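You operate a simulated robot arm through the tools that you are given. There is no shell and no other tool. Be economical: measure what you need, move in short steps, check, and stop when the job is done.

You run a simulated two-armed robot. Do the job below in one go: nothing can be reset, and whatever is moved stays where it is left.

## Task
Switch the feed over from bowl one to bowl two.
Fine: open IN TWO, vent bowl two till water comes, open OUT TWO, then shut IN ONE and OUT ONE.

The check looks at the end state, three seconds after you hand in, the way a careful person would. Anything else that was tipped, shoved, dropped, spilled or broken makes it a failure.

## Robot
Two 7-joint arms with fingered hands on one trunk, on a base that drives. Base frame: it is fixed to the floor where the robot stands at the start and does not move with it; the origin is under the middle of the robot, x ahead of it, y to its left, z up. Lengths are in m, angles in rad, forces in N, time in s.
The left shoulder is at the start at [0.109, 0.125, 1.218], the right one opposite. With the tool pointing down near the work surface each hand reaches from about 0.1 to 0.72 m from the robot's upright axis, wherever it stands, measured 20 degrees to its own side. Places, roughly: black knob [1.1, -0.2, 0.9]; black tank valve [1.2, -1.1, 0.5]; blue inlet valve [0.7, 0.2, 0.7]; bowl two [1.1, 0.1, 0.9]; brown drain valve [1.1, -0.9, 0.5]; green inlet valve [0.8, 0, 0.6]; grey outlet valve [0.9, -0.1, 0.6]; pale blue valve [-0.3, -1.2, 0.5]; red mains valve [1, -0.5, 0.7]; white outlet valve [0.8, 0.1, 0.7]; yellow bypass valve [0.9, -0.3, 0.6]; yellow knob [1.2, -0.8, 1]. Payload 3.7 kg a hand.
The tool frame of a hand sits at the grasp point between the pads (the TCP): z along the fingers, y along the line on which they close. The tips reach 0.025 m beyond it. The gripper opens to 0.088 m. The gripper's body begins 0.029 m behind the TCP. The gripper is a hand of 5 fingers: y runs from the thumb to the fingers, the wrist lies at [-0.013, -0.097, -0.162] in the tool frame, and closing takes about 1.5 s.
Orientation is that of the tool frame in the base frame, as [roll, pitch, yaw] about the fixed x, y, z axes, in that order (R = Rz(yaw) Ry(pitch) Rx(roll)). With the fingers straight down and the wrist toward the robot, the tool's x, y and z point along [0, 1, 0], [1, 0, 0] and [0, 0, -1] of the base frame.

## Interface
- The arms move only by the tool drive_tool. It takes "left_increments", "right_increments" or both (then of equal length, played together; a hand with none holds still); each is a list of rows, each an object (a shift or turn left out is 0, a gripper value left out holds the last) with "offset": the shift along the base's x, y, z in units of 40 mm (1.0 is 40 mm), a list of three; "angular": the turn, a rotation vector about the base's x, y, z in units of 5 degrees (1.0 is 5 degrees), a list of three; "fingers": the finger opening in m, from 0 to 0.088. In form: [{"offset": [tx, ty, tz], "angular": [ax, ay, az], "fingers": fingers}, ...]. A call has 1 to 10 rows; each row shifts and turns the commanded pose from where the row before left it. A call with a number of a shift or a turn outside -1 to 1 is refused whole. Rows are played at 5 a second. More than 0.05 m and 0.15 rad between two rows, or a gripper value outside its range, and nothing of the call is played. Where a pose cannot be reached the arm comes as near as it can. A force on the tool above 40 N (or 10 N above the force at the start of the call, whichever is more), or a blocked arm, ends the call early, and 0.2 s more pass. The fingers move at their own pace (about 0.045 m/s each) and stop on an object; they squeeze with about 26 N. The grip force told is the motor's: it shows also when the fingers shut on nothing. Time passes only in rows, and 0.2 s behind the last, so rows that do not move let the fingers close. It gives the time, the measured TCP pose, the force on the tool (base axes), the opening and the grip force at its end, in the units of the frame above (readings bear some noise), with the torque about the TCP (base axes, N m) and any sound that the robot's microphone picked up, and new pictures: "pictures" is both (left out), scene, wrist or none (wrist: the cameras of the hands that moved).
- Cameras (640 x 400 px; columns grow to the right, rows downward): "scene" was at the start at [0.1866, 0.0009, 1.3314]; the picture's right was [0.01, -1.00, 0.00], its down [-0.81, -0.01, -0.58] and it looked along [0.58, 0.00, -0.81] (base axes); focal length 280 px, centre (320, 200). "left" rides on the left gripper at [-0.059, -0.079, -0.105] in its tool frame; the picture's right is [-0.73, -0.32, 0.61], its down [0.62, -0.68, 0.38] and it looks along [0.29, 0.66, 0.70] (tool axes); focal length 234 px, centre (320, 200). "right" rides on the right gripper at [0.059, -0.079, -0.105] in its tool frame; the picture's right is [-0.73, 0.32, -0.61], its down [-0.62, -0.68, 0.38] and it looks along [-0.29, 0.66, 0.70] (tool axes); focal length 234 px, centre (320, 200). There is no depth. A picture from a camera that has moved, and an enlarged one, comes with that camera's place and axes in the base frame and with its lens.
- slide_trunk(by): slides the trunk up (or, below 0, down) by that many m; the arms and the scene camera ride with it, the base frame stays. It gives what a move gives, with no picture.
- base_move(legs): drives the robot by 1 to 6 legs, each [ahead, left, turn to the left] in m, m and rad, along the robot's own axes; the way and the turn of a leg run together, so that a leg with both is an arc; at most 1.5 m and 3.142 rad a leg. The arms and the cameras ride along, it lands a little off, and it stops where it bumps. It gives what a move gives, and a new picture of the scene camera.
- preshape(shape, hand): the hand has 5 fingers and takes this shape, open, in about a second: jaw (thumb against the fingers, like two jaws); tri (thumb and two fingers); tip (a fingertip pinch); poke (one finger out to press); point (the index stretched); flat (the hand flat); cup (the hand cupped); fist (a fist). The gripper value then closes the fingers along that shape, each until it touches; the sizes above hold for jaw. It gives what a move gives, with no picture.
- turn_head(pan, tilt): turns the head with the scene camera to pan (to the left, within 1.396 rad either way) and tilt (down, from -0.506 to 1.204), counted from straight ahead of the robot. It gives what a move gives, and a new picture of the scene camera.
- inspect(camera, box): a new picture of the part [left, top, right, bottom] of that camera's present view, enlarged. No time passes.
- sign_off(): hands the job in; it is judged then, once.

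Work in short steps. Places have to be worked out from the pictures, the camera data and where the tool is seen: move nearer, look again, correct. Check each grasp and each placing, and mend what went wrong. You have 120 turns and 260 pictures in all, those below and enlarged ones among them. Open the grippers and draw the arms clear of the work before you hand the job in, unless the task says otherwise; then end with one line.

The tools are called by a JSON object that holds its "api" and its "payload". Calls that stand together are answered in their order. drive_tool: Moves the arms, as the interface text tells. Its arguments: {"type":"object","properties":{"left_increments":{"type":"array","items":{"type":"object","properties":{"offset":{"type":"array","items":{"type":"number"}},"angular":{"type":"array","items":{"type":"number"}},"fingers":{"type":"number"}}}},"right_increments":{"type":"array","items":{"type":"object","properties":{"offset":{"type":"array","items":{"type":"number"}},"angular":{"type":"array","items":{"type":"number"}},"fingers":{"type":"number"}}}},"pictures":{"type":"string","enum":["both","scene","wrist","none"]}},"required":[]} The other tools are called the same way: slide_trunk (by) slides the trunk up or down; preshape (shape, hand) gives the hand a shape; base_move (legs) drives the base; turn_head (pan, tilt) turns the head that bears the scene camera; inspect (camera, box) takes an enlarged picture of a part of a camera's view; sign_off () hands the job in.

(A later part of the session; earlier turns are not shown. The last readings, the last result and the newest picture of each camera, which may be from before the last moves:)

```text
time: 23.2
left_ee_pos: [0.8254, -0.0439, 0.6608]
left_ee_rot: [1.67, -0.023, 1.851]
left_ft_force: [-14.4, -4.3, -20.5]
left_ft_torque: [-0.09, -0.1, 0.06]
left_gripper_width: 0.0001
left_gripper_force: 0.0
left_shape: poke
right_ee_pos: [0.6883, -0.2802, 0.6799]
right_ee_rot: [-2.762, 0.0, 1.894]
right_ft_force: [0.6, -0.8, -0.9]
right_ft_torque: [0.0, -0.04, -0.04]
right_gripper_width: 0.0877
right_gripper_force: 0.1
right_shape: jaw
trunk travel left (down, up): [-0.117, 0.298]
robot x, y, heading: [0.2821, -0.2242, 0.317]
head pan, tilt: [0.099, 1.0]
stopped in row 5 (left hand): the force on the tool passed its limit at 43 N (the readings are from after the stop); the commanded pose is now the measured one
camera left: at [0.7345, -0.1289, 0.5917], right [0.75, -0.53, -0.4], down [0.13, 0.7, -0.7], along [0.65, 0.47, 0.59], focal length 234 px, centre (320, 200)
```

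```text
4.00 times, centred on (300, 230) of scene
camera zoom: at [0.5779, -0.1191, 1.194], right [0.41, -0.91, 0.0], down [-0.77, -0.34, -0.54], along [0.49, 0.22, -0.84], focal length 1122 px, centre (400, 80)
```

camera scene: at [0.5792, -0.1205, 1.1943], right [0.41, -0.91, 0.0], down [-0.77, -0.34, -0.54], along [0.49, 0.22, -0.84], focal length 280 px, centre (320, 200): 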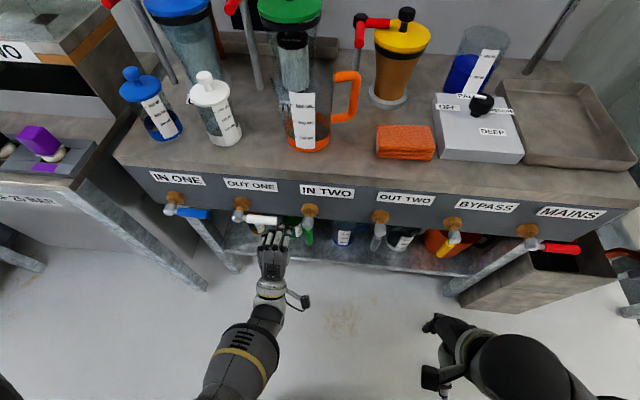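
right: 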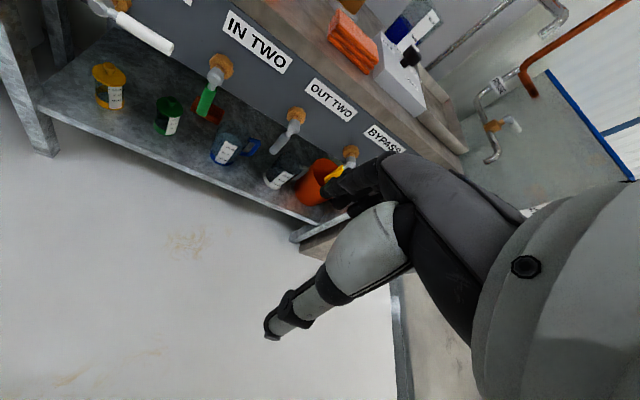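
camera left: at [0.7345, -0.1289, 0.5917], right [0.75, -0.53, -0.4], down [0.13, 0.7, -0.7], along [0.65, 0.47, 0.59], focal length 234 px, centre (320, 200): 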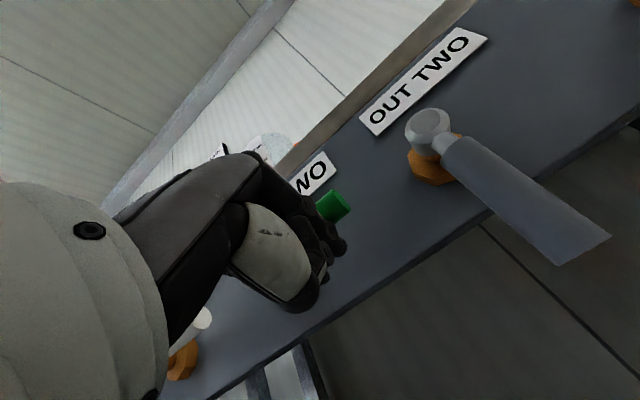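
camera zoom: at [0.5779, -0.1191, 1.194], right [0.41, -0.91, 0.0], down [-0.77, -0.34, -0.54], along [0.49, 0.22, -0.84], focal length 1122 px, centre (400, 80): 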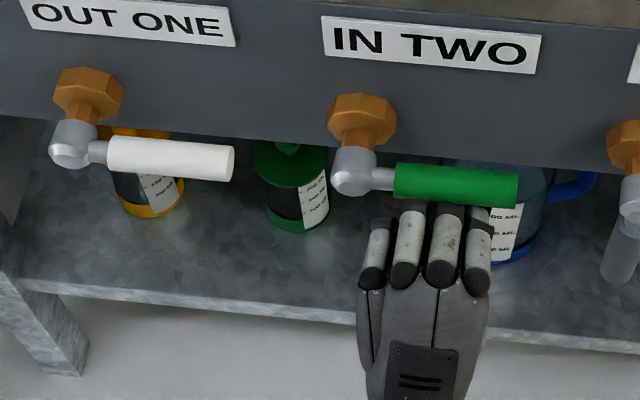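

IN TWO is horizontal and at its stop. Withdraw the hand down and back, then raise the trunk for the vent.

{"api": "drive_tool", "payload": {"left_increments": [{"offset": [0, 0, -0.5]}, {"offset": [-0.9, -0.3, -0.1]}, {"offset": [-0.9, -0.3, 0]}, {"offset": [-0.9, -0.3, 0]}, {"offset": [-0.9, -0.3, 0]}, {}], "pictures": "none"}}

{"api": "slide_trunk", "payload": {"by": 0.25}}

{"api": "preshape", "payload": {"hand": "left", "shape": "jaw"}}

{"api": "turn_head", "payload": {"pan": 0.1, "tilt": 0.6}}

```text
time: 24.4
left_ee_pos: [0.7748, -0.0617, 0.7021]
left_ee_rot: [1.44, -0.011, 1.867]
left_ft_force: [-0.4, 0.5, 0.2]
left_ft_torque: [0.0, -0.02, 0.0]
left_gripper_width: 0.0002
left_gripper_force: 0.1
left_shape: poke
right_ee_pos: [0.6875, -0.2786, 0.6761]
right_ee_rot: [-2.758, 0.001, 1.894]
right_ft_force: [0.5, 0.5, 0.3]
right_ft_torque: [0.02, 0.02, -0.03]
right_gripper_width: 0.0876
right_gripper_force: 0.2
right_shape: jaw
trunk travel left (down, up): [-0.117, 0.298]
robot x, y, heading: [0.2854, -0.2264, 0.323]
head pan, tilt: [0.099, 1.0]
stopped in row 5 (left hand): the arm was blocked; the commanded pose is now the measured one
```

```text
time: 27.0
left_ee_pos: [0.772, -0.0621, 0.9494]
left_ee_rot: [1.451, -0.014, 1.868]
left_ft_force: [-0.3, 0.8, -0.3]
left_ft_torque: [0.02, 0.03, -0.02]
left_gripper_width: 0.0
left_gripper_force: 0.0
left_shape: poke
right_ee_pos: [0.6875, -0.2796, 0.929]
right_ee_rot: [-2.762, 0.0, 1.891]
right_ft_force: [-0.9, -0.2, -0.1]
right_ft_torque: [0.0, -0.03, 0.01]
right_gripper_width: 0.0876
right_gripper_force: 0.0
right_shape: jaw
trunk travel left (down, up): [-0.367, 0.048]
robot x, y, heading: [0.2806, -0.2246, 0.32]
head pan, tilt: [0.099, 1.0]
```

```text
time: 27.9
left_ee_pos: [0.7715, -0.0648, 0.9481]
left_ee_rot: [1.45, -0.014, 1.866]
left_ft_force: [0.8, -0.5, -0.3]
left_ft_torque: [0.03, 0.02, -0.02]
left_gripper_width: 0.0881
left_gripper_force: 0.0
left_shape: jaw
right_ee_pos: [0.6883, -0.2786, 0.9303]
right_ee_rot: [-2.762, -0.002, 1.892]
right_ft_force: [0.0, -0.4, 1.3]
right_ft_torque: [0.06, 0.01, -0.02]
right_gripper_width: 0.0876
right_gripper_force: 0.1
right_shape: jaw
trunk travel left (down, up): [-0.367, 0.048]
robot x, y, heading: [0.2862, -0.2246, 0.326]
head pan, tilt: [0.099, 1.0]
```

```text
time: 28.8
left_ee_pos: [0.7726, -0.0627, 0.9493]
left_ee_rot: [1.452, -0.014, 1.864]
left_ft_force: [-0.3, 0.3, -0.3]
left_ft_torque: [-0.03, -0.04, -0.01]
left_gripper_width: 0.0881
left_gripper_force: 0.0
left_shape: jaw
right_ee_pos: [0.6877, -0.2792, 0.9291]
right_ee_rot: [-2.765, 0.0, 1.894]
right_ft_force: [1.0, 0.5, -1.0]
right_ft_torque: [-0.03, -0.04, 0.02]
right_gripper_width: 0.0878
right_gripper_force: 0.2
right_shape: jaw
trunk travel left (down, up): [-0.367, 0.048]
robot x, y, heading: [0.2839, -0.2212, 0.322]
head pan, tilt: [0.099, 0.6]
camera scene: at [0.404, -0.1753, 1.4934], right [0.41, -0.91, 0.0], down [-0.52, -0.23, -0.82], along [0.75, 0.34, -0.57], focal length 280 px, centre (320, 200)
```

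scene: 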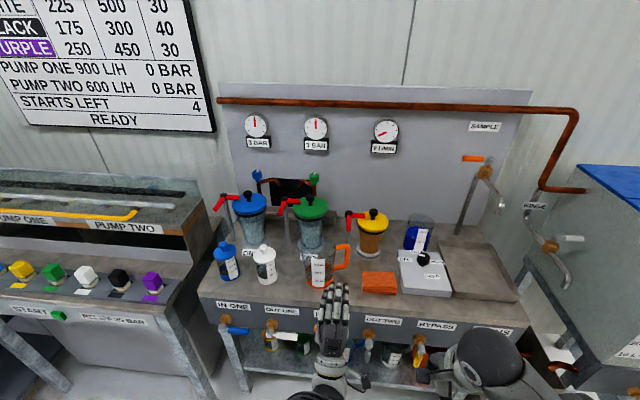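

Bowl two's gauge now shows 3 BAR. Look closely at the vent and the surroundings.

{"api": "inspect", "payload": {"camera": "scene", "box": [240, 155, 360, 230]}}

{"api": "inspect", "payload": {"camera": "left", "box": [0, 0, 640, 400]}}

{"api": "inspect", "payload": {"camera": "scene", "box": [270, 210, 430, 310]}}

```text
5.33 times, centred on (300, 192) of scene
camera zoom: at [0.404, -0.1753, 1.4934], right [0.41, -0.91, 0.0], down [-0.52, -0.23, -0.82], along [0.75, 0.34, -0.57], focal length 1496 px, centre (427, 240)
```

zoom: 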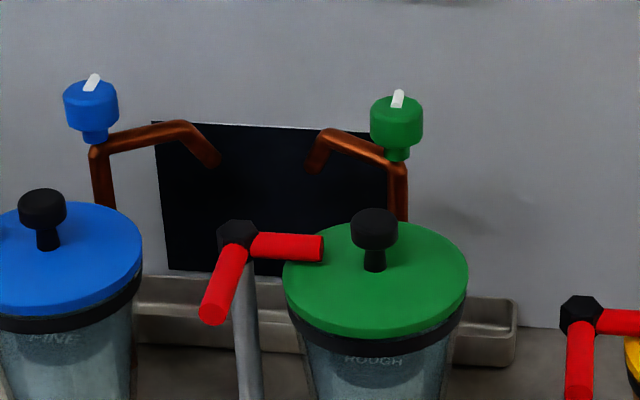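

```text
1.00 times, centred on (320, 200) of left (not enlarged: the box is as wide or as high as the picture)
camera zoom: at [0.6987, -0.1439, 0.8587], right [0.82, -0.5, -0.26], down [0.26, 0.74, -0.62], along [0.5, 0.45, 0.74], focal length 234 px, centre (320, 200)
```

zoom: 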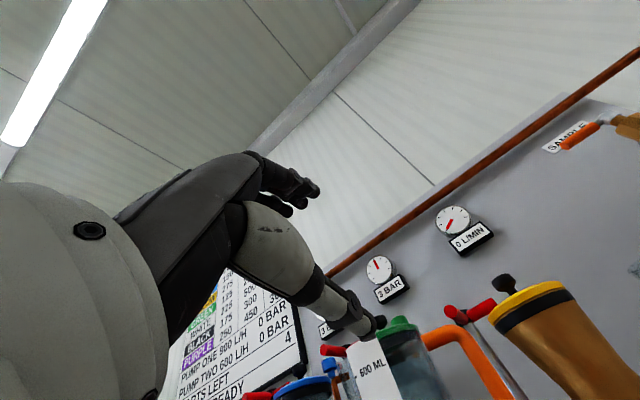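

```text
4.00 times, centred on (350, 260) of scene
camera zoom: at [0.404, -0.1753, 1.4934], right [0.41, -0.91, 0.0], down [-0.52, -0.23, -0.82], along [0.75, 0.34, -0.57], focal length 1122 px, centre (200, -40)
```

zoom: 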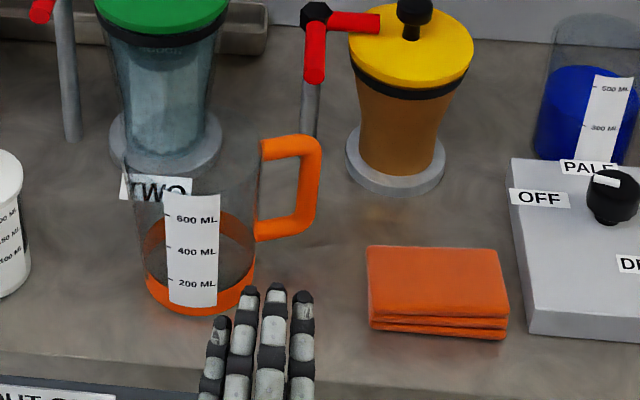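

The white tabs point to the wall, across the spout; a quarter turn counter-clockwise would align them with the spout. I'll raise the left hand and turn it fingers-down before driving closer.

{"api": "drive_tool", "payload": {"left_increments": [{"offset": [-0.2, -0.07, 0.9], "angular": [-0.317, 0.948, 0]}, {"offset": [-0.2, -0.07, 0.9], "angular": [-0.317, 0.948, 0]}, {"offset": [-0.2, -0.07, 0.9], "angular": [-0.317, 0.948, 0]}, {"offset": [0, 0, 0.9], "angular": [-0.317, 0.948, 0]}, {"offset": [0, 0, 0.9], "angular": [-0.317, 0.948, 0]}, {"angular": [-0.317, 0.948, 0]}, {"angular": [-0.317, 0.948, 0]}, {"angular": [-0.317, 0.948, 0]}, {"angular": [-0.317, 0.948, 0]}, {"angular": [-0.317, 0.948, 0]}], "pictures": "none"}}

{"api": "drive_tool", "payload": {"left_increments": [{"angular": [-0.317, 0.948, 0]}, {"angular": [-0.317, 0.948, 0]}, {"angular": [-0.317, 0.948, 0]}, {"angular": [-0.317, 0.948, 0]}, {"angular": [-0.317, 0.948, 0]}, {"angular": [-0.317, 0.948, 0]}, {"angular": [-0.317, 0.948, 0]}, {"angular": [-0.317, 0.948, 0]}, {"angular": [-0.317, 0.948, 0]}, {}], "pictures": "none"}}

{"api": "turn_head", "payload": {"pan": 0.0, "tilt": 1.2}}

```text
time: 29.9
left_ee_pos: [0.7364, -0.0416, 1.08]
left_ee_rot: [1.82, -0.172, 1.833]
left_ft_force: [0.2, -0.2, 0.3]
left_ft_torque: [0.03, 0.0, 0.01]
left_gripper_width: 0.0878
left_gripper_force: 0.0
left_shape: jaw
right_ee_pos: [0.6873, -0.2793, 0.9301]
right_ee_rot: [-2.767, 0.001, 1.896]
right_ft_force: [-0.3, 0.1, -0.6]
right_ft_torque: [-0.01, 0.04, -0.02]
right_gripper_width: 0.0877
right_gripper_force: 0.0
right_shape: jaw
trunk travel left (down, up): [-0.367, 0.048]
robot x, y, heading: [0.2866, -0.2224, 0.324]
head pan, tilt: [0.099, 0.6]
stopped in row 5 (left hand): the arm was blocked; the commanded pose is now the measured one
```

```text
time: 31.2
left_ee_pos: [0.7161, -0.0218, 1.0496]
left_ee_rot: [2.361, -0.264, 1.711]
left_ft_force: [0.0, 0.5, -0.8]
left_ft_torque: [0.0, 0.0, 0.01]
left_gripper_width: 0.088
left_gripper_force: 0.1
left_shape: jaw
right_ee_pos: [0.6878, -0.2793, 0.9295]
right_ee_rot: [-2.762, 0.002, 1.896]
right_ft_force: [-0.8, -0.1, 0.5]
right_ft_torque: [-0.03, 0.0, -0.02]
right_gripper_width: 0.0876
right_gripper_force: 0.2
right_shape: jaw
trunk travel left (down, up): [-0.367, 0.048]
robot x, y, heading: [0.285, -0.2185, 0.32]
head pan, tilt: [0.099, 0.6]
stopped in row 6 (left hand): the arm was blocked; the commanded pose is now the measured one
```

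```text
time: 32.2
left_ee_pos: [0.717, -0.022, 1.0493]
left_ee_rot: [2.361, -0.264, 1.712]
left_ft_force: [0.4, -0.1, -0.2]
left_ft_torque: [-0.05, 0.0, 0.0]
left_gripper_width: 0.0878
left_gripper_force: 0.1
left_shape: jaw
right_ee_pos: [0.6885, -0.2786, 0.929]
right_ee_rot: [-2.764, 0.002, 1.893]
right_ft_force: [-0.1, 0.8, 0.1]
right_ft_torque: [0.0, -0.01, 0.01]
right_gripper_width: 0.0877
right_gripper_force: 0.0
right_shape: jaw
trunk travel left (down, up): [-0.367, 0.048]
robot x, y, heading: [0.2856, -0.2262, 0.322]
head pan, tilt: [0.0, 1.201]
camera scene: at [0.3908, -0.1833, 1.4657], right [0.39, -0.92, 0.0], down [-0.75, -0.31, -0.59], along [0.54, 0.23, -0.81], focal length 280 px, centre (320, 200)
```

scene: 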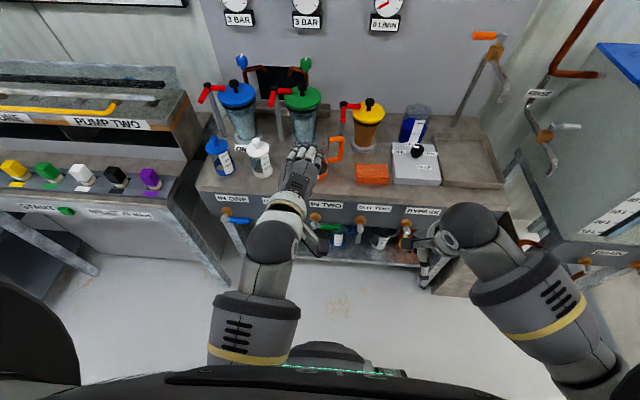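

The arm needs more room to the left to fold down. Shift left while levelling and pitching.

{"api": "drive_tool", "payload": {"left_increments": [{"offset": [-0.2, 0.6, 0.0], "angular": [-0.9, -0.3, 0]}, {"offset": [-0.2, 0.6, 0.0], "angular": [-0.9, -0.3, 0]}, {"offset": [-0.2, 0.6, 0.0], "angular": [-0.9, -0.3, 0]}, {"offset": [-0.2, 0.6, 0.0], "angular": [-0.317, 0.948, 0]}, {"offset": [-0.2, 0.6, 0.0], "angular": [-0.317, 0.948, 0]}, {"angular": [-0.317, 0.948, 0]}, {"angular": [-0.317, 0.948, 0]}, {"angular": [-0.317, 0.948, 0]}, {"angular": [-0.317, 0.948, 0]}, {}], "pictures": "scene"}}

```text
time: 34.5
left_ee_pos: [0.6774, 0.098, 1.0508]
left_ee_rot: [2.834, 0.071, 1.73]
left_ft_force: [0.3, 0.3, 0.1]
left_ft_torque: [0.02, 0.03, -0.02]
left_gripper_width: 0.088
left_gripper_force: 0.1
left_shape: jaw
right_ee_pos: [0.688, -0.2791, 0.9303]
right_ee_rot: [-2.765, 0.0, 1.896]
right_ft_force: [-0.4, 0.7, -0.2]
right_ft_torque: [-0.03, 0.02, -0.04]
right_gripper_width: 0.0876
right_gripper_force: 0.0
right_shape: jaw
trunk travel left (down, up): [-0.367, 0.048]
robot x, y, heading: [0.2831, -0.2249, 0.325]
head pan, tilt: [0.0, 1.201]
camera scene: at [0.386, -0.1717, 1.4674], right [0.54, -0.84, 0.0], down [-0.67, -0.43, -0.61], along [0.51, 0.33, -0.79], focal length 280 px, centre (320, 200)
```

scene: 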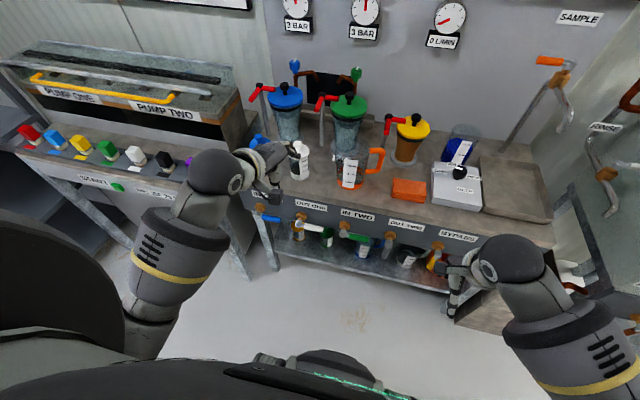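

Finish turning the hand down, yaw it about −35° so the quarter turn ends comfortably, and raise both hands before driving in.

{"api": "drive_tool", "payload": {"left_increments": [{"offset": [0, 0, 0.5], "angular": [-0.317, 0.948, 0]}, {"offset": [0, 0, 0.5], "angular": [-0.317, 0.948, 0]}, {"offset": [0, 0, 0.5], "angular": [-0.317, 0.948, 0]}, {"offset": [0, 0, 0.3], "angular": [0, 0, -1]}, {"angular": [0, 0, -1]}, {"angular": [0, 0, -1]}, {"angular": [0, 0, -1]}, {"angular": [0, 0, -1]}, {"angular": [0, 0, -1]}, {}], "right_increments": [{"offset": [0, 0, 0.5]}, {"offset": [0, 0, 0.5]}, {"offset": [0, 0, 0.5]}, {"offset": [0, 0, 0.5]}, {}, {}, {}, {}, {}, {}], "pictures": "none"}}

{"api": "turn_head", "payload": {"pan": 0.0, "tilt": 0.8}}

```text
time: 36.6
left_ee_pos: [0.676, 0.098, 1.1216]
left_ee_rot: [3.093, 0.111, 1.231]
left_ft_force: [-0.3, 0.0, 0.4]
left_ft_torque: [-0.01, -0.02, 0.02]
left_gripper_width: 0.0878
left_gripper_force: 0.0
left_shape: jaw
right_ee_pos: [0.6866, -0.279, 1.0087]
right_ee_rot: [-2.763, 0.0, 1.894]
right_ft_force: [0.5, 0.2, 0.4]
right_ft_torque: [0.0, 0.02, -0.04]
right_gripper_width: 0.0878
right_gripper_force: 0.1
right_shape: jaw
trunk travel left (down, up): [-0.367, 0.048]
robot x, y, heading: [0.2844, -0.2249, 0.319]
head pan, tilt: [0.0, 1.201]
```

```text
time: 37.5
left_ee_pos: [0.6775, 0.0981, 1.1214]
left_ee_rot: [3.091, 0.108, 1.232]
left_ft_force: [0.7, 0.2, 0.4]
left_ft_torque: [-0.02, 0.01, 0.01]
left_gripper_width: 0.0878
left_gripper_force: 0.1
left_shape: jaw
right_ee_pos: [0.6884, -0.2779, 1.0105]
right_ee_rot: [-2.762, 0.0, 1.893]
right_ft_force: [0.2, 0.1, 0.7]
right_ft_torque: [-0.02, 0.0, 0.01]
right_gripper_width: 0.0876
right_gripper_force: 0.1
right_shape: jaw
trunk travel left (down, up): [-0.367, 0.048]
robot x, y, heading: [0.2851, -0.2261, 0.317]
head pan, tilt: [0.0, 0.799]
camera scene: at [0.3996, -0.1857, 1.4765], right [0.32, -0.95, 0.0], down [-0.68, -0.23, -0.7], along [0.66, 0.22, -0.72], focal length 280 px, centre (320, 200)
```

scene: 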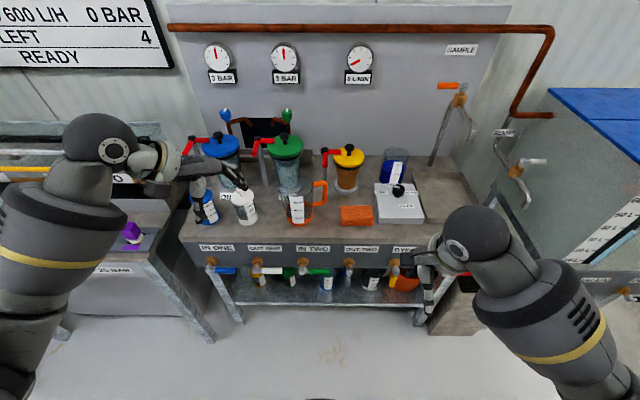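

Clear at this height. Drive ahead 0.2 m.

{"api": "base_move", "payload": {"legs": [[0.2, 0, 0]]}}

```text
time: 39.1
left_ee_pos: [0.8657, 0.1621, 1.1217]
left_ee_rot: [3.092, 0.109, 1.232]
left_ft_force: [0.5, -0.4, -0.2]
left_ft_torque: [-0.02, 0.0, -0.04]
left_gripper_width: 0.0879
left_gripper_force: 0.1
left_shape: jaw
right_ee_pos: [0.8774, -0.2152, 1.0094]
right_ee_rot: [-2.763, 0.0, 1.894]
right_ft_force: [1.0, -0.2, -0.5]
right_ft_torque: [0.01, -0.02, 0.05]
right_gripper_width: 0.0878
right_gripper_force: 0.1
right_shape: jaw
trunk travel left (down, up): [-0.367, 0.048]
robot x, y, heading: [0.4748, -0.1629, 0.325]
head pan, tilt: [0.0, 0.799]
camera scene: at [0.5895, -0.1225, 1.4765], right [0.32, -0.95, 0.0], down [-0.68, -0.23, -0.7], along [0.66, 0.22, -0.72], focal length 280 px, centre (320, 200)
```

scene: 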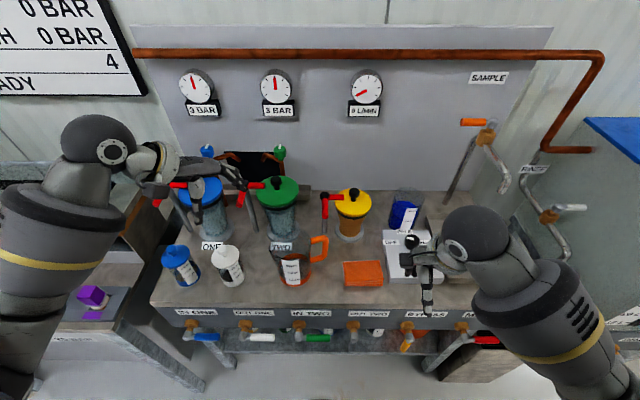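

Vent re-fixed at (1.149, 0.181, ~1.015). Move the hand toward it at height, levelling it, stopping short.

{"api": "drive_tool", "payload": {"left_increments": [{"offset": [0.884, 0.06, 0], "angular": [0.68, 0, 0], "fingers": 0.075}, {"offset": [0.884, 0.06, 0], "angular": [0.68, 0, 0]}, {"offset": [0.884, 0.06, 0]}, {"offset": [0.884, 0.06, 0]}, {"offset": [0.884, 0.06, 0]}, {"offset": [0.884, 0.06, 0]}, {}], "pictures": "both"}}

```text
time: 40.7
left_ee_pos: [1.0771, 0.1762, 1.1235]
left_ee_rot: [3.131, -0.004, 1.236]
left_ft_force: [0.3, -0.1, -0.4]
left_ft_torque: [0.0, -0.04, -0.02]
left_gripper_width: 0.0751
left_gripper_force: 0.2
left_shape: jaw
right_ee_pos: [0.876, -0.2148, 1.0104]
right_ee_rot: [-2.763, -0.002, 1.892]
right_ft_force: [-0.4, -0.1, -0.6]
right_ft_torque: [-0.02, -0.01, -0.03]
right_gripper_width: 0.0878
right_gripper_force: 0.1
right_shape: jaw
trunk travel left (down, up): [-0.367, 0.048]
robot x, y, heading: [0.4727, -0.1602, 0.321]
head pan, tilt: [0.0, 0.799]
camera scene: at [0.5878, -0.1225, 1.4767], right [0.32, -0.95, 0.0], down [-0.68, -0.23, -0.7], along [0.66, 0.22, -0.72], focal length 280 px, centre (320, 200)
camera left: at [0.9829, 0.1482, 1.2272], right [-0.54, -0.58, -0.61], down [-0.43, 0.81, -0.39], along [0.72, 0.06, -0.69], focal length 234 px, centre (320, 200)
```

scene: 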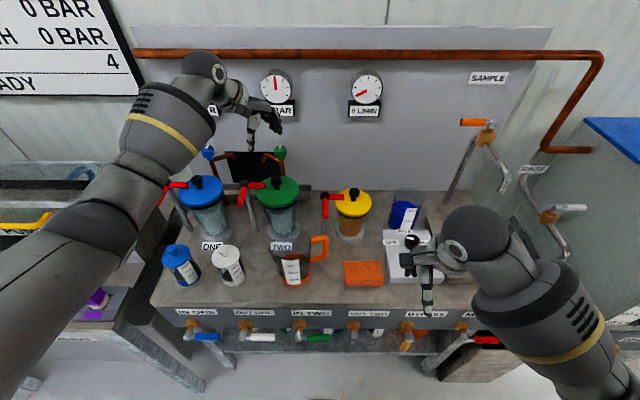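
left: 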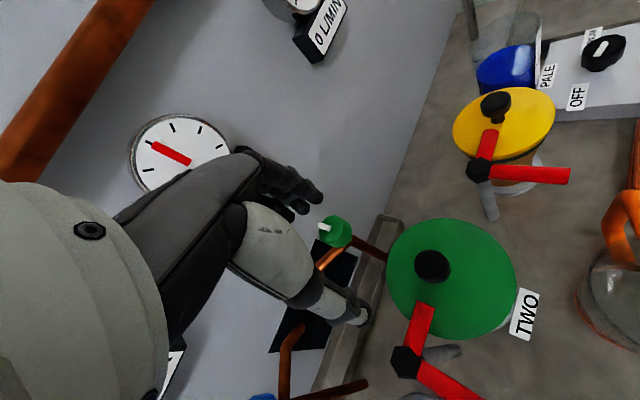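

Both cameras agree on (1.151, 0.181). Move above and descend most of the way.

{"api": "drive_tool", "payload": {"left_increments": [{"offset": [0.93, 0.06, 0]}, {"offset": [0.92, 0.06, 0]}, {"offset": [0, 0, -0.7]}, {"offset": [0, 0, -0.7]}, {}], "pictures": "both"}}

{"api": "inspect", "payload": {"camera": "scene", "box": [200, 80, 340, 180]}}

```text
time: 41.9
left_ee_pos: [1.1499, 0.179, 1.0644]
left_ee_rot: [3.134, -0.005, 1.234]
left_ft_force: [-7.6, -4.7, -5.4]
left_ft_torque: [0.04, 0.06, -0.09]
left_gripper_width: 0.0751
left_gripper_force: 0.1
left_shape: jaw
right_ee_pos: [0.8766, -0.2149, 1.0099]
right_ee_rot: [-2.767, 0.0, 1.892]
right_ft_force: [-0.2, -0.1, -0.8]
right_ft_torque: [0.0, -0.02, 0.02]
right_gripper_width: 0.0876
right_gripper_force: 0.0
right_shape: jaw
trunk travel left (down, up): [-0.367, 0.048]
robot x, y, heading: [0.4747, -0.1604, 0.326]
head pan, tilt: [0.0, 0.799]
camera scene: at [0.5882, -0.123, 1.4765], right [0.32, -0.95, 0.0], down [-0.68, -0.23, -0.7], along [0.66, 0.22, -0.72], focal length 280 px, centre (320, 200)
camera left: at [1.0561, 0.151, 1.1694], right [-0.54, -0.58, -0.61], down [-0.43, 0.81, -0.39], along [0.72, 0.06, -0.69], focal length 234 px, centre (320, 200)
```

scene: 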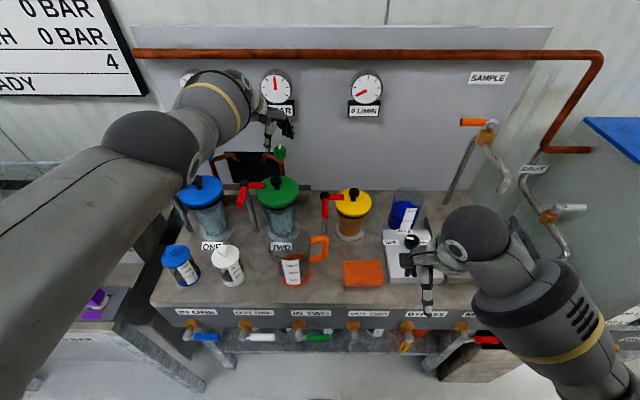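
left: 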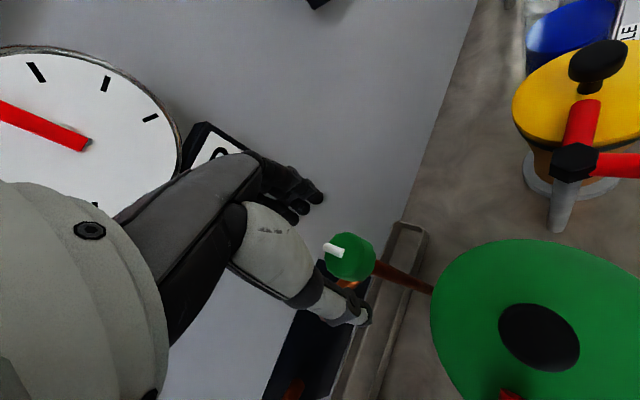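

```text
4.00 times, centred on (270, 130) of scene
camera zoom: at [0.5882, -0.123, 1.4765], right [0.32, -0.95, 0.0], down [-0.68, -0.23, -0.7], along [0.66, 0.22, -0.72], focal length 1122 px, centre (520, 480)
```

zoom: 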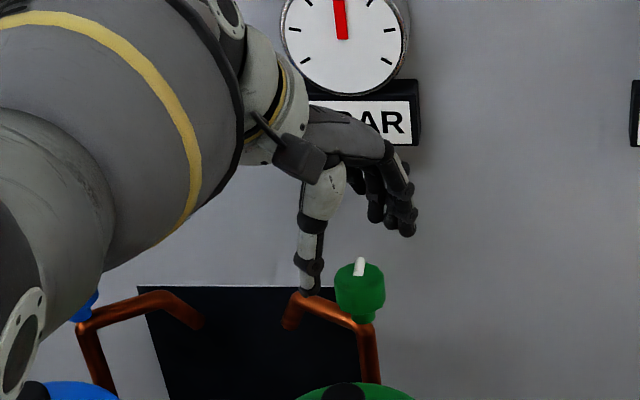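

There's a light push-back: the knuckles touch the gauge board behind. I'll lift off, tilt the hand back about 30° so the knuckles clear the wall, then come in again.

{"api": "drive_tool", "payload": {"left_increments": [{"offset": [-0.6, -0.2, 0.5]}, {"offset": [-0.4, -0.13, 0.7]}, {"angular": [0, 0, -0.75]}, {"angular": [0, 0, -0.75]}, {"angular": [-0.44, -0.9, 0]}, {"angular": [-0.44, -0.9, 0]}, {"angular": [-0.44, -0.9, 0]}, {"angular": [-0.44, -0.9, 0]}, {"angular": [-0.44, -0.9, 0]}, {"angular": [-0.44, -0.9, 0]}], "pictures": "both"}}

```text
time: 44.1
left_ee_pos: [1.1121, 0.1685, 1.1133]
left_ee_rot: [2.606, -0.008, 1.106]
left_ft_force: [0.0, 0.8, 0.3]
left_ft_torque: [-0.02, 0.01, -0.01]
left_gripper_width: 0.0749
left_gripper_force: 0.2
left_shape: jaw
right_ee_pos: [0.877, -0.2162, 1.0095]
right_ee_rot: [-2.763, 0.0, 1.895]
right_ft_force: [-0.6, 0.0, -1.0]
right_ft_torque: [0.01, -0.01, -0.03]
right_gripper_width: 0.0878
right_gripper_force: 0.1
right_shape: jaw
trunk travel left (down, up): [-0.367, 0.048]
robot x, y, heading: [0.4745, -0.1621, 0.325]
head pan, tilt: [0.0, 0.799]
camera scene: at [0.5884, -0.1228, 1.4766], right [0.32, -0.95, 0.0], down [-0.68, -0.23, -0.7], along [0.66, 0.22, -0.72], focal length 280 px, centre (320, 200)
camera left: at [0.9771, 0.1706, 1.1638], right [-0.29, -0.66, -0.69], down [-0.07, 0.74, -0.67], along [0.95, -0.15, -0.26], focal length 234 px, centre (320, 200)
```

scene: 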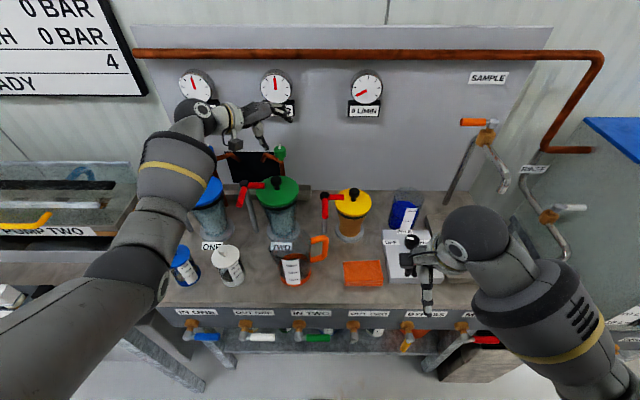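
left: 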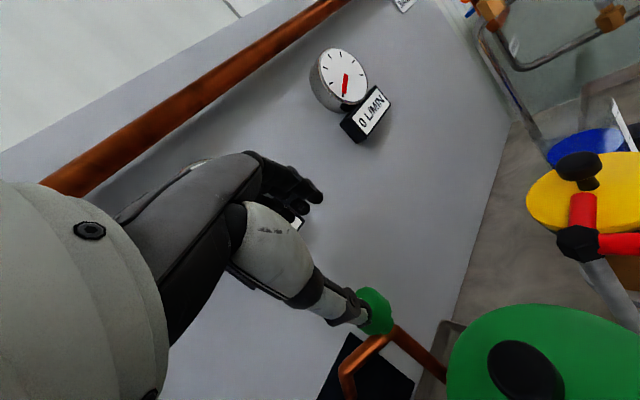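

Line up along the tilted approach and slide in towards the cap.

{"api": "drive_tool", "payload": {"left_increments": [{"offset": [-0.05, 0.8, -0.25], "fingers": 0.08}, {"offset": [0.35, -0.17, -0.65]}, {"offset": [0.35, -0.17, -0.65]}, {}], "pictures": "wrist"}}

{"api": "inspect", "payload": {"camera": "scene", "box": [200, 80, 340, 180]}}

```text
time: 45.1
left_ee_pos: [1.1388, 0.1853, 1.0528]
left_ee_rot: [2.605, -0.008, 1.106]
left_ft_force: [0.2, -0.7, -0.2]
left_ft_torque: [0.01, 0.04, 0.03]
left_gripper_width: 0.0797
left_gripper_force: 0.0
left_shape: jaw
right_ee_pos: [0.8769, -0.2152, 1.0095]
right_ee_rot: [-2.766, 0.0, 1.894]
right_ft_force: [0.2, 0.0, 0.4]
right_ft_torque: [0.01, -0.01, 0.01]
right_gripper_width: 0.0876
right_gripper_force: 0.1
right_shape: jaw
trunk travel left (down, up): [-0.367, 0.048]
robot x, y, heading: [0.4726, -0.161, 0.32]
head pan, tilt: [0.0, 0.799]
camera left: at [1.0031, 0.1882, 1.1021], right [-0.29, -0.66, -0.69], down [-0.07, 0.74, -0.67], along [0.95, -0.15, -0.26], focal length 234 px, centre (320, 200)
```

left: 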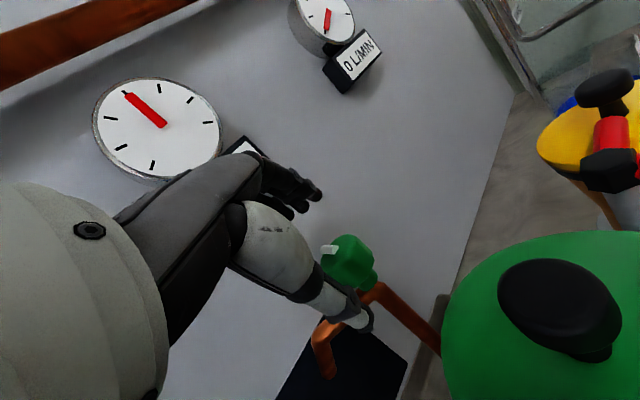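

```text
4.00 times, centred on (270, 130) of scene
camera zoom: at [0.5882, -0.1229, 1.4767], right [0.32, -0.95, 0.0], down [-0.68, -0.23, -0.7], along [0.66, 0.22, -0.72], focal length 1122 px, centre (520, 480)
```

zoom: 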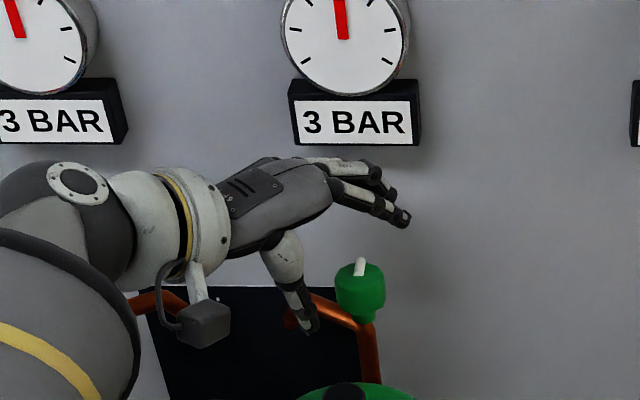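

Thumb tip is near the copper spout pipe, so I narrow the opening and take only a shallow last step before closing.

{"api": "drive_tool", "payload": {"left_increments": [{"fingers": 0.06}, {"fingers": 0.06}, {"offset": [0.25, -0.1, -0.55]}, {}], "pictures": "wrist"}}

{"api": "inspect", "payload": {"camera": "scene", "box": [220, 110, 320, 170]}}

```text
time: 46.1
left_ee_pos: [1.1473, 0.1816, 1.0305]
left_ee_rot: [2.607, -0.01, 1.108]
left_ft_force: [0.0, -0.5, -0.3]
left_ft_torque: [-0.02, 0.0, 0.0]
left_gripper_width: 0.0602
left_gripper_force: 0.1
left_shape: jaw
right_ee_pos: [0.876, -0.2156, 1.0095]
right_ee_rot: [-2.764, -0.001, 1.892]
right_ft_force: [1.1, 0.0, -0.4]
right_ft_torque: [0.01, -0.01, -0.01]
right_gripper_width: 0.0876
right_gripper_force: 0.0
right_shape: jaw
trunk travel left (down, up): [-0.367, 0.048]
robot x, y, heading: [0.4743, -0.1603, 0.319]
head pan, tilt: [0.0, 0.799]
camera left: at [1.0134, 0.1845, 1.0797], right [-0.29, -0.66, -0.69], down [-0.07, 0.74, -0.67], along [0.95, -0.15, -0.26], focal length 234 px, centre (320, 200)
```

left: 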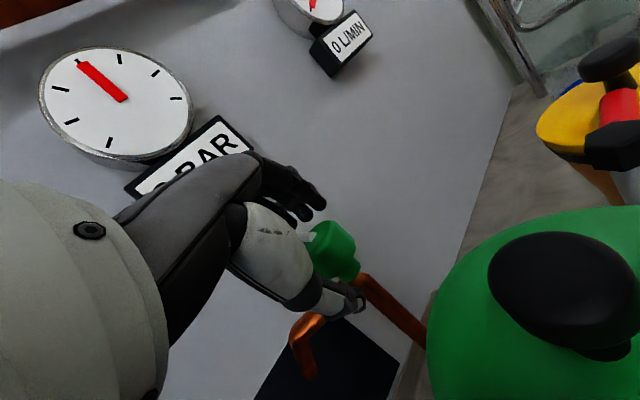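

```text
6.40 times, centred on (270, 140) of scene
camera zoom: at [0.5879, -0.1226, 1.4767], right [0.32, -0.95, 0.0], down [-0.68, -0.23, -0.7], along [0.66, 0.22, -0.72], focal length 1795 px, centre (640, 584)
```

zoom: 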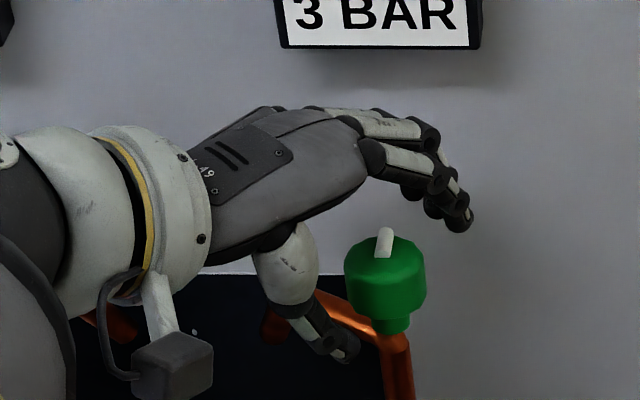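

The 30° slant makes thumb low and fingers high on the cap. The gauge box bottom is at z≈1.07, so a tilt of ~12° should pass beneath it; back out, reduce the tilt, and re-enter.

{"api": "drive_tool", "payload": {"left_increments": [{"offset": [-0.5, 0.0, 0.6], "fingers": 0.07}, {"offset": [-0.5, -0.1, 0.4]}, {"angular": [0.4, 0.81, 0]}, {"angular": [0.4, 0.81, 0]}, {"angular": [0.4, 0.81, 0]}, {"angular": [0.4, 0.81, 0]}, {}], "pictures": "wrist"}}

{"api": "inspect", "payload": {"camera": "scene", "box": [220, 100, 320, 160]}}

```text
time: 47.7
left_ee_pos: [1.1088, 0.1781, 1.0703]
left_ee_rot: [2.923, -0.007, 1.104]
left_ft_force: [0.5, 0.7, 0.0]
left_ft_torque: [-0.02, 0.0, -0.01]
left_gripper_width: 0.0694
left_gripper_force: 0.0
left_shape: jaw
right_ee_pos: [0.8769, -0.2139, 1.0081]
right_ee_rot: [-2.763, 0.001, 1.895]
right_ft_force: [0.0, 0.0, 0.2]
right_ft_torque: [-0.03, -0.03, -0.01]
right_gripper_width: 0.0879
right_gripper_force: 0.0
right_shape: jaw
trunk travel left (down, up): [-0.367, 0.048]
robot x, y, heading: [0.474, -0.1645, 0.319]
head pan, tilt: [0.0, 0.799]
camera left: at [0.9926, 0.1715, 1.1554], right [-0.49, -0.56, -0.67], down [-0.24, 0.82, -0.52], along [0.84, -0.09, -0.53], focal length 234 px, centre (320, 200)
```

left: 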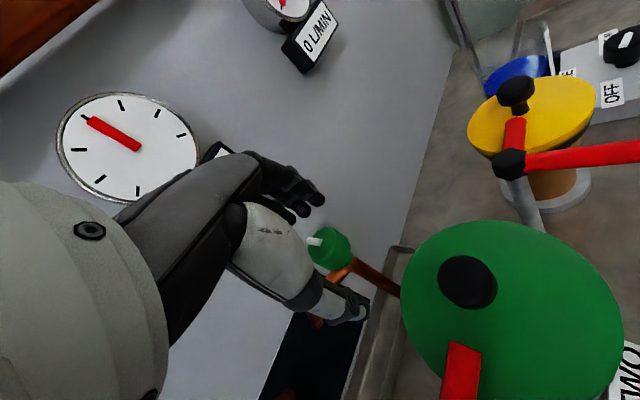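

```text
6.40 times, centred on (270, 130) of scene
camera zoom: at [0.5884, -0.1228, 1.4766], right [0.32, -0.95, 0.0], down [-0.68, -0.23, -0.7], along [0.66, 0.22, -0.72], focal length 1795 px, centre (640, 648)
```

zoom: 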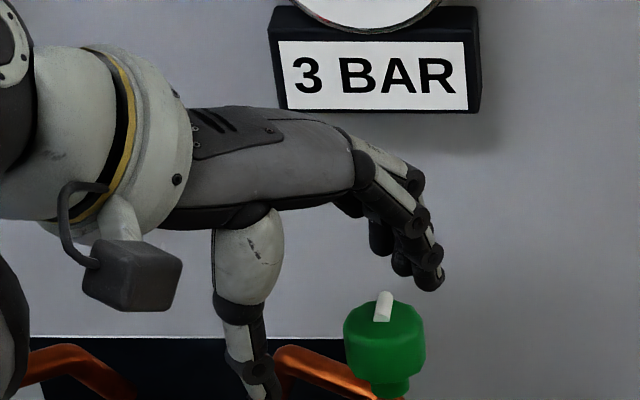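

{"api": "drive_tool", "payload": {"left_increments": [{"offset": [0.5, 0.04, -0.3]}, {"offset": [0.5, 0.04, -0.35]}, {"offset": [0.0, 0.0, -0.5]}, {}], "pictures": "wrist"}}

{"api": "inspect", "payload": {"camera": "scene", "box": [220, 110, 320, 170]}}

```text
time: 48.7
left_ee_pos: [1.1465, 0.1785, 1.0242]
left_ee_rot: [2.921, -0.005, 1.104]
left_ft_force: [0.4, 1.1, 0.9]
left_ft_torque: [-0.01, -0.03, 0.0]
left_gripper_width: 0.0695
left_gripper_force: 0.1
left_shape: jaw
right_ee_pos: [0.8756, -0.2155, 1.01]
right_ee_rot: [-2.764, 0.0, 1.893]
right_ft_force: [-0.8, 0.1, -0.4]
right_ft_torque: [-0.02, 0.0, -0.05]
right_gripper_width: 0.0877
right_gripper_force: 0.0
right_shape: jaw
trunk travel left (down, up): [-0.367, 0.048]
robot x, y, heading: [0.4714, -0.1592, 0.322]
head pan, tilt: [0.0, 0.799]
camera left: at [1.0312, 0.1729, 1.11], right [-0.49, -0.56, -0.67], down [-0.24, 0.82, -0.52], along [0.84, -0.09, -0.53], focal length 234 px, centre (320, 200)
```

left: 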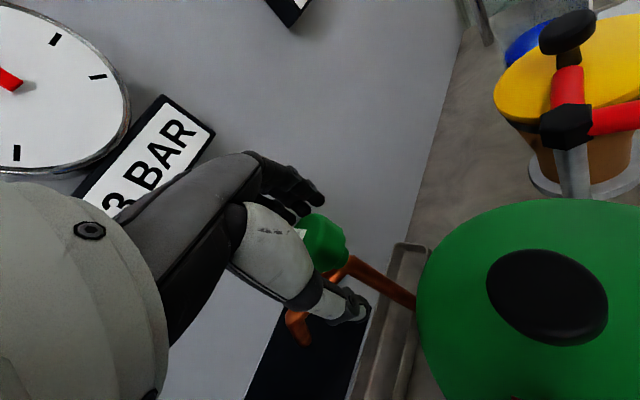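

```text
6.40 times, centred on (270, 140) of scene
camera zoom: at [0.5886, -0.123, 1.4766], right [0.32, -0.95, 0.0], down [-0.68, -0.23, -0.7], along [0.66, 0.22, -0.72], focal length 1795 px, centre (640, 584)
```

zoom: 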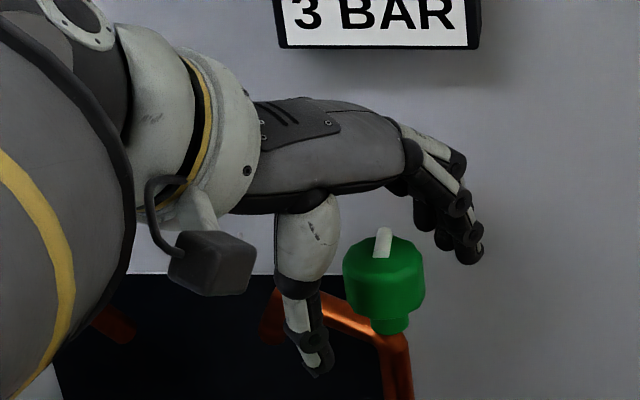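

TCP projects right on the cap, no contact force. Close the fingers.

{"api": "drive_tool", "payload": {"left_increments": [{"fingers": 0.035}, {"fingers": 0.02}, {"fingers": 0.02}, {"fingers": 0.02}, {"fingers": 0.02}, {"fingers": 0.02}], "pictures": "wrist"}}

{"api": "inspect", "payload": {"camera": "scene", "box": [220, 110, 320, 170]}}

```text
time: 50.1
left_ee_pos: [1.1449, 0.1799, 1.0231]
left_ee_rot: [2.925, -0.006, 1.104]
left_ft_force: [-4.3, -1.4, -6.4]
left_ft_torque: [-0.13, -0.12, -0.05]
left_gripper_width: 0.0267
left_gripper_force: 25.4
left_shape: jaw
right_ee_pos: [0.8764, -0.2146, 1.0097]
right_ee_rot: [-2.763, 0.001, 1.893]
right_ft_force: [0.1, -0.1, 0.3]
right_ft_torque: [0.01, 0.02, 0.04]
right_gripper_width: 0.0879
right_gripper_force: 0.1
right_shape: jaw
trunk travel left (down, up): [-0.367, 0.048]
robot x, y, heading: [0.4729, -0.1578, 0.322]
head pan, tilt: [0.0, 0.799]
camera left: at [1.0305, 0.1734, 1.1089], right [-0.49, -0.56, -0.67], down [-0.24, 0.82, -0.52], along [0.84, -0.09, -0.54], focal length 234 px, centre (320, 200)
```

left: 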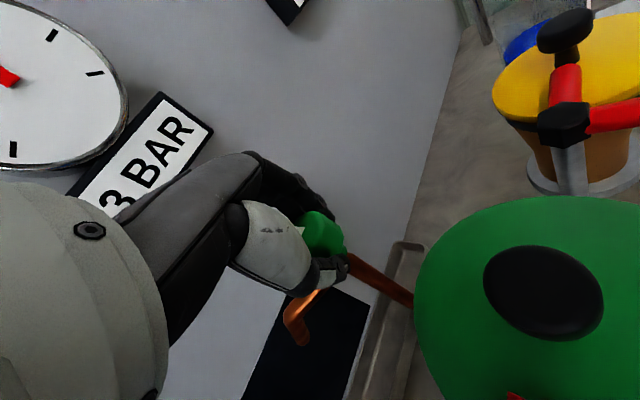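

```text
6.40 times, centred on (270, 140) of scene
camera zoom: at [0.5886, -0.1227, 1.4766], right [0.32, -0.95, 0.0], down [-0.68, -0.23, -0.7], along [0.66, 0.22, -0.72], focal length 1795 px, centre (640, 584)
```

zoom: 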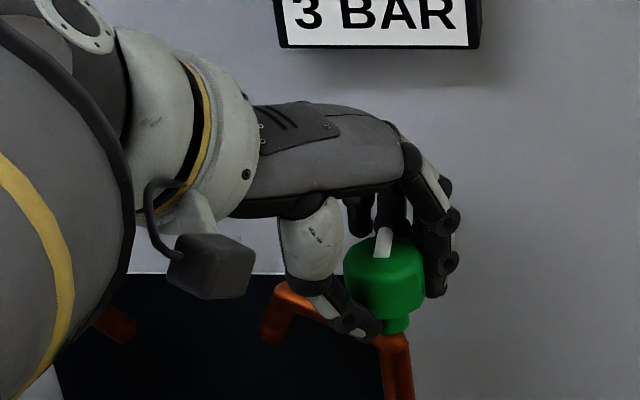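

Cap is gripped (fingers right, thumb left). Turn it counter-clockwise in steps and watch torque, sound and the spout.

{"api": "drive_tool", "payload": {"left_increments": [{"angular": [0, 0, 0.8]}, {"angular": [0, 0, 0.8]}, {"angular": [0, 0, 0.8]}, {"angular": [0, 0, 0.8]}, {}], "pictures": "wrist"}}

{"api": "inspect", "payload": {"camera": "scene", "box": [220, 110, 320, 170]}}

```text
time: 51.3
left_ee_pos: [1.1463, 0.1786, 1.0229]
left_ee_rot: [2.925, -0.006, 1.383]
left_ft_force: [-12.5, -12.5, -11.7]
left_ft_torque: [-0.3, -0.01, -0.39]
left_gripper_width: 0.0258
left_gripper_force: 26.4
left_shape: jaw
right_ee_pos: [0.8765, -0.217, 1.0099]
right_ee_rot: [-2.763, -0.001, 1.893]
right_ft_force: [-0.1, -0.4, -0.6]
right_ft_torque: [0.0, 0.02, 0.03]
right_gripper_width: 0.0877
right_gripper_force: 0.0
right_shape: jaw
trunk travel left (down, up): [-0.367, 0.048]
robot x, y, heading: [0.4703, -0.1605, 0.324]
head pan, tilt: [0.0, 0.799]
camera left: at [1.0384, 0.1408, 1.109], right [-0.32, -0.67, -0.67], down [-0.46, 0.72, -0.52], along [0.83, 0.14, -0.54], focal length 234 px, centre (320, 200)
```

left: 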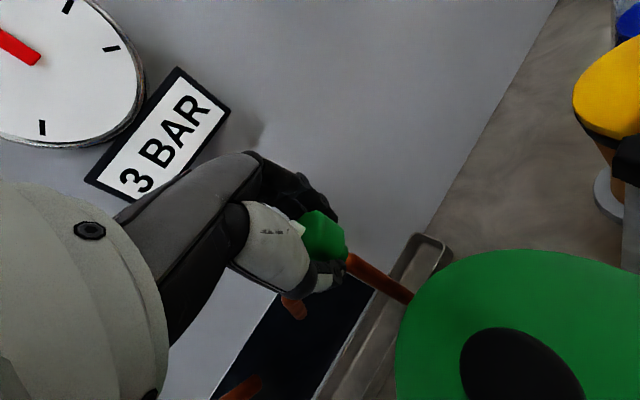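

```text
6.40 times, centred on (270, 140) of scene
camera zoom: at [0.5879, -0.1241, 1.4767], right [0.32, -0.95, 0.0], down [-0.68, -0.23, -0.7], along [0.66, 0.22, -0.72], focal length 1795 px, centre (640, 584)
```

zoom: 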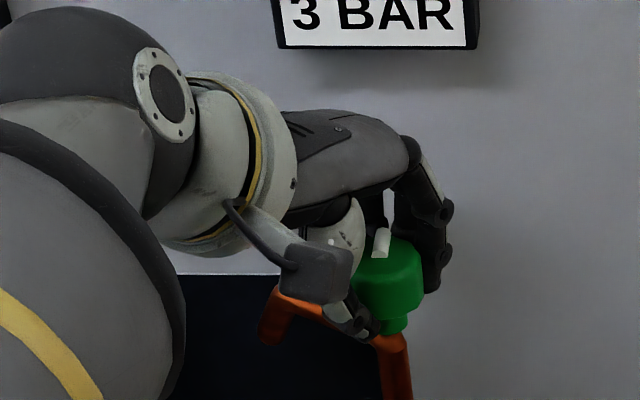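

{"api": "inspect", "payload": {"camera": "scene", "box": [264, 132, 304, 162]}}

{"api": "inspect", "payload": {"camera": "left", "box": [270, 190, 370, 310]}}

```text
13.33 times, centred on (284, 147) of scene
camera zoom: at [0.5879, -0.1241, 1.4767], right [0.32, -0.95, 0.0], down [-0.68, -0.23, -0.7], along [0.66, 0.22, -0.72], focal length 3740 px, centre (800, 907)
```

zoom: 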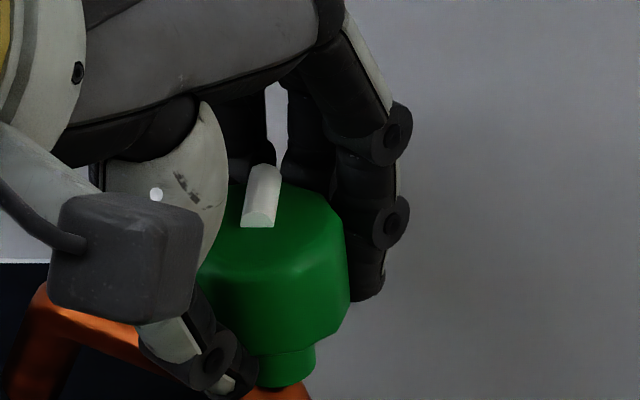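

```text
3.33 times, centred on (320, 250) of left
camera zoom: at [1.0384, 0.1408, 1.109], right [-0.32, -0.67, -0.67], down [-0.46, 0.72, -0.52], along [0.83, 0.14, -0.54], focal length 781 px, centre (320, 33)
```

zoom: 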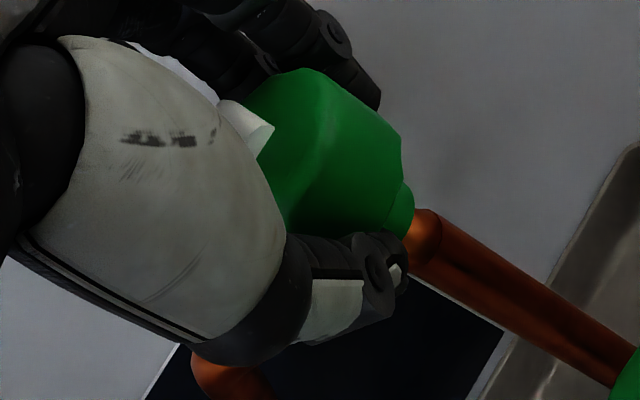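

The tab hasn't turned; torque −0.39 N·m suggests a stop or slip this way. Reverse and try the other way a little, comparing torque.

{"api": "drive_tool", "payload": {"left_increments": [{"angular": [0, 0, -0.8]}, {"angular": [0, 0, -0.8]}, {"angular": [0, 0, -0.8]}, {"angular": [0, 0, -0.8]}, {"angular": [0, 0, -0.8]}, {"angular": [0, 0, -0.8]}, {"angular": [0, 0, -0.8]}, {}], "pictures": "none"}}

{"api": "inspect", "payload": {"camera": "scene", "box": [264, 132, 304, 162]}}

```text
time: 53.1
left_ee_pos: [1.1298, 0.1582, 1.0253]
left_ee_rot: [2.919, -0.005, 0.892]
left_ft_force: [3.7, -6.3, 0.3]
left_ft_torque: [-0.1, -0.03, -0.23]
left_gripper_width: 0.0184
left_gripper_force: 25.9
left_shape: jaw
left hand out of reach, approached as far as the arm can: row 5, 6, 7
right_ee_pos: [0.8771, -0.2162, 1.0086]
right_ee_rot: [-2.763, -0.002, 1.892]
right_ft_force: [1.2, 0.2, -1.3]
right_ft_torque: [0.01, 0.02, 0.0]
right_gripper_width: 0.0876
right_gripper_force: 0.0
right_shape: jaw
trunk travel left (down, up): [-0.367, 0.048]
robot x, y, heading: [0.4746, -0.1594, 0.324]
head pan, tilt: [0.0, 0.799]
```

```text
13.33 times, centred on (284, 147) of scene
camera zoom: at [0.5886, -0.1239, 1.4767], right [0.32, -0.95, 0.0], down [-0.68, -0.23, -0.7], along [0.66, 0.22, -0.72], focal length 3740 px, centre (800, 907)
```

zoom: 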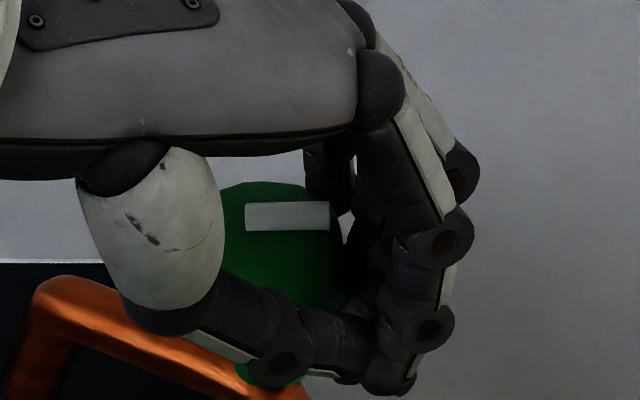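

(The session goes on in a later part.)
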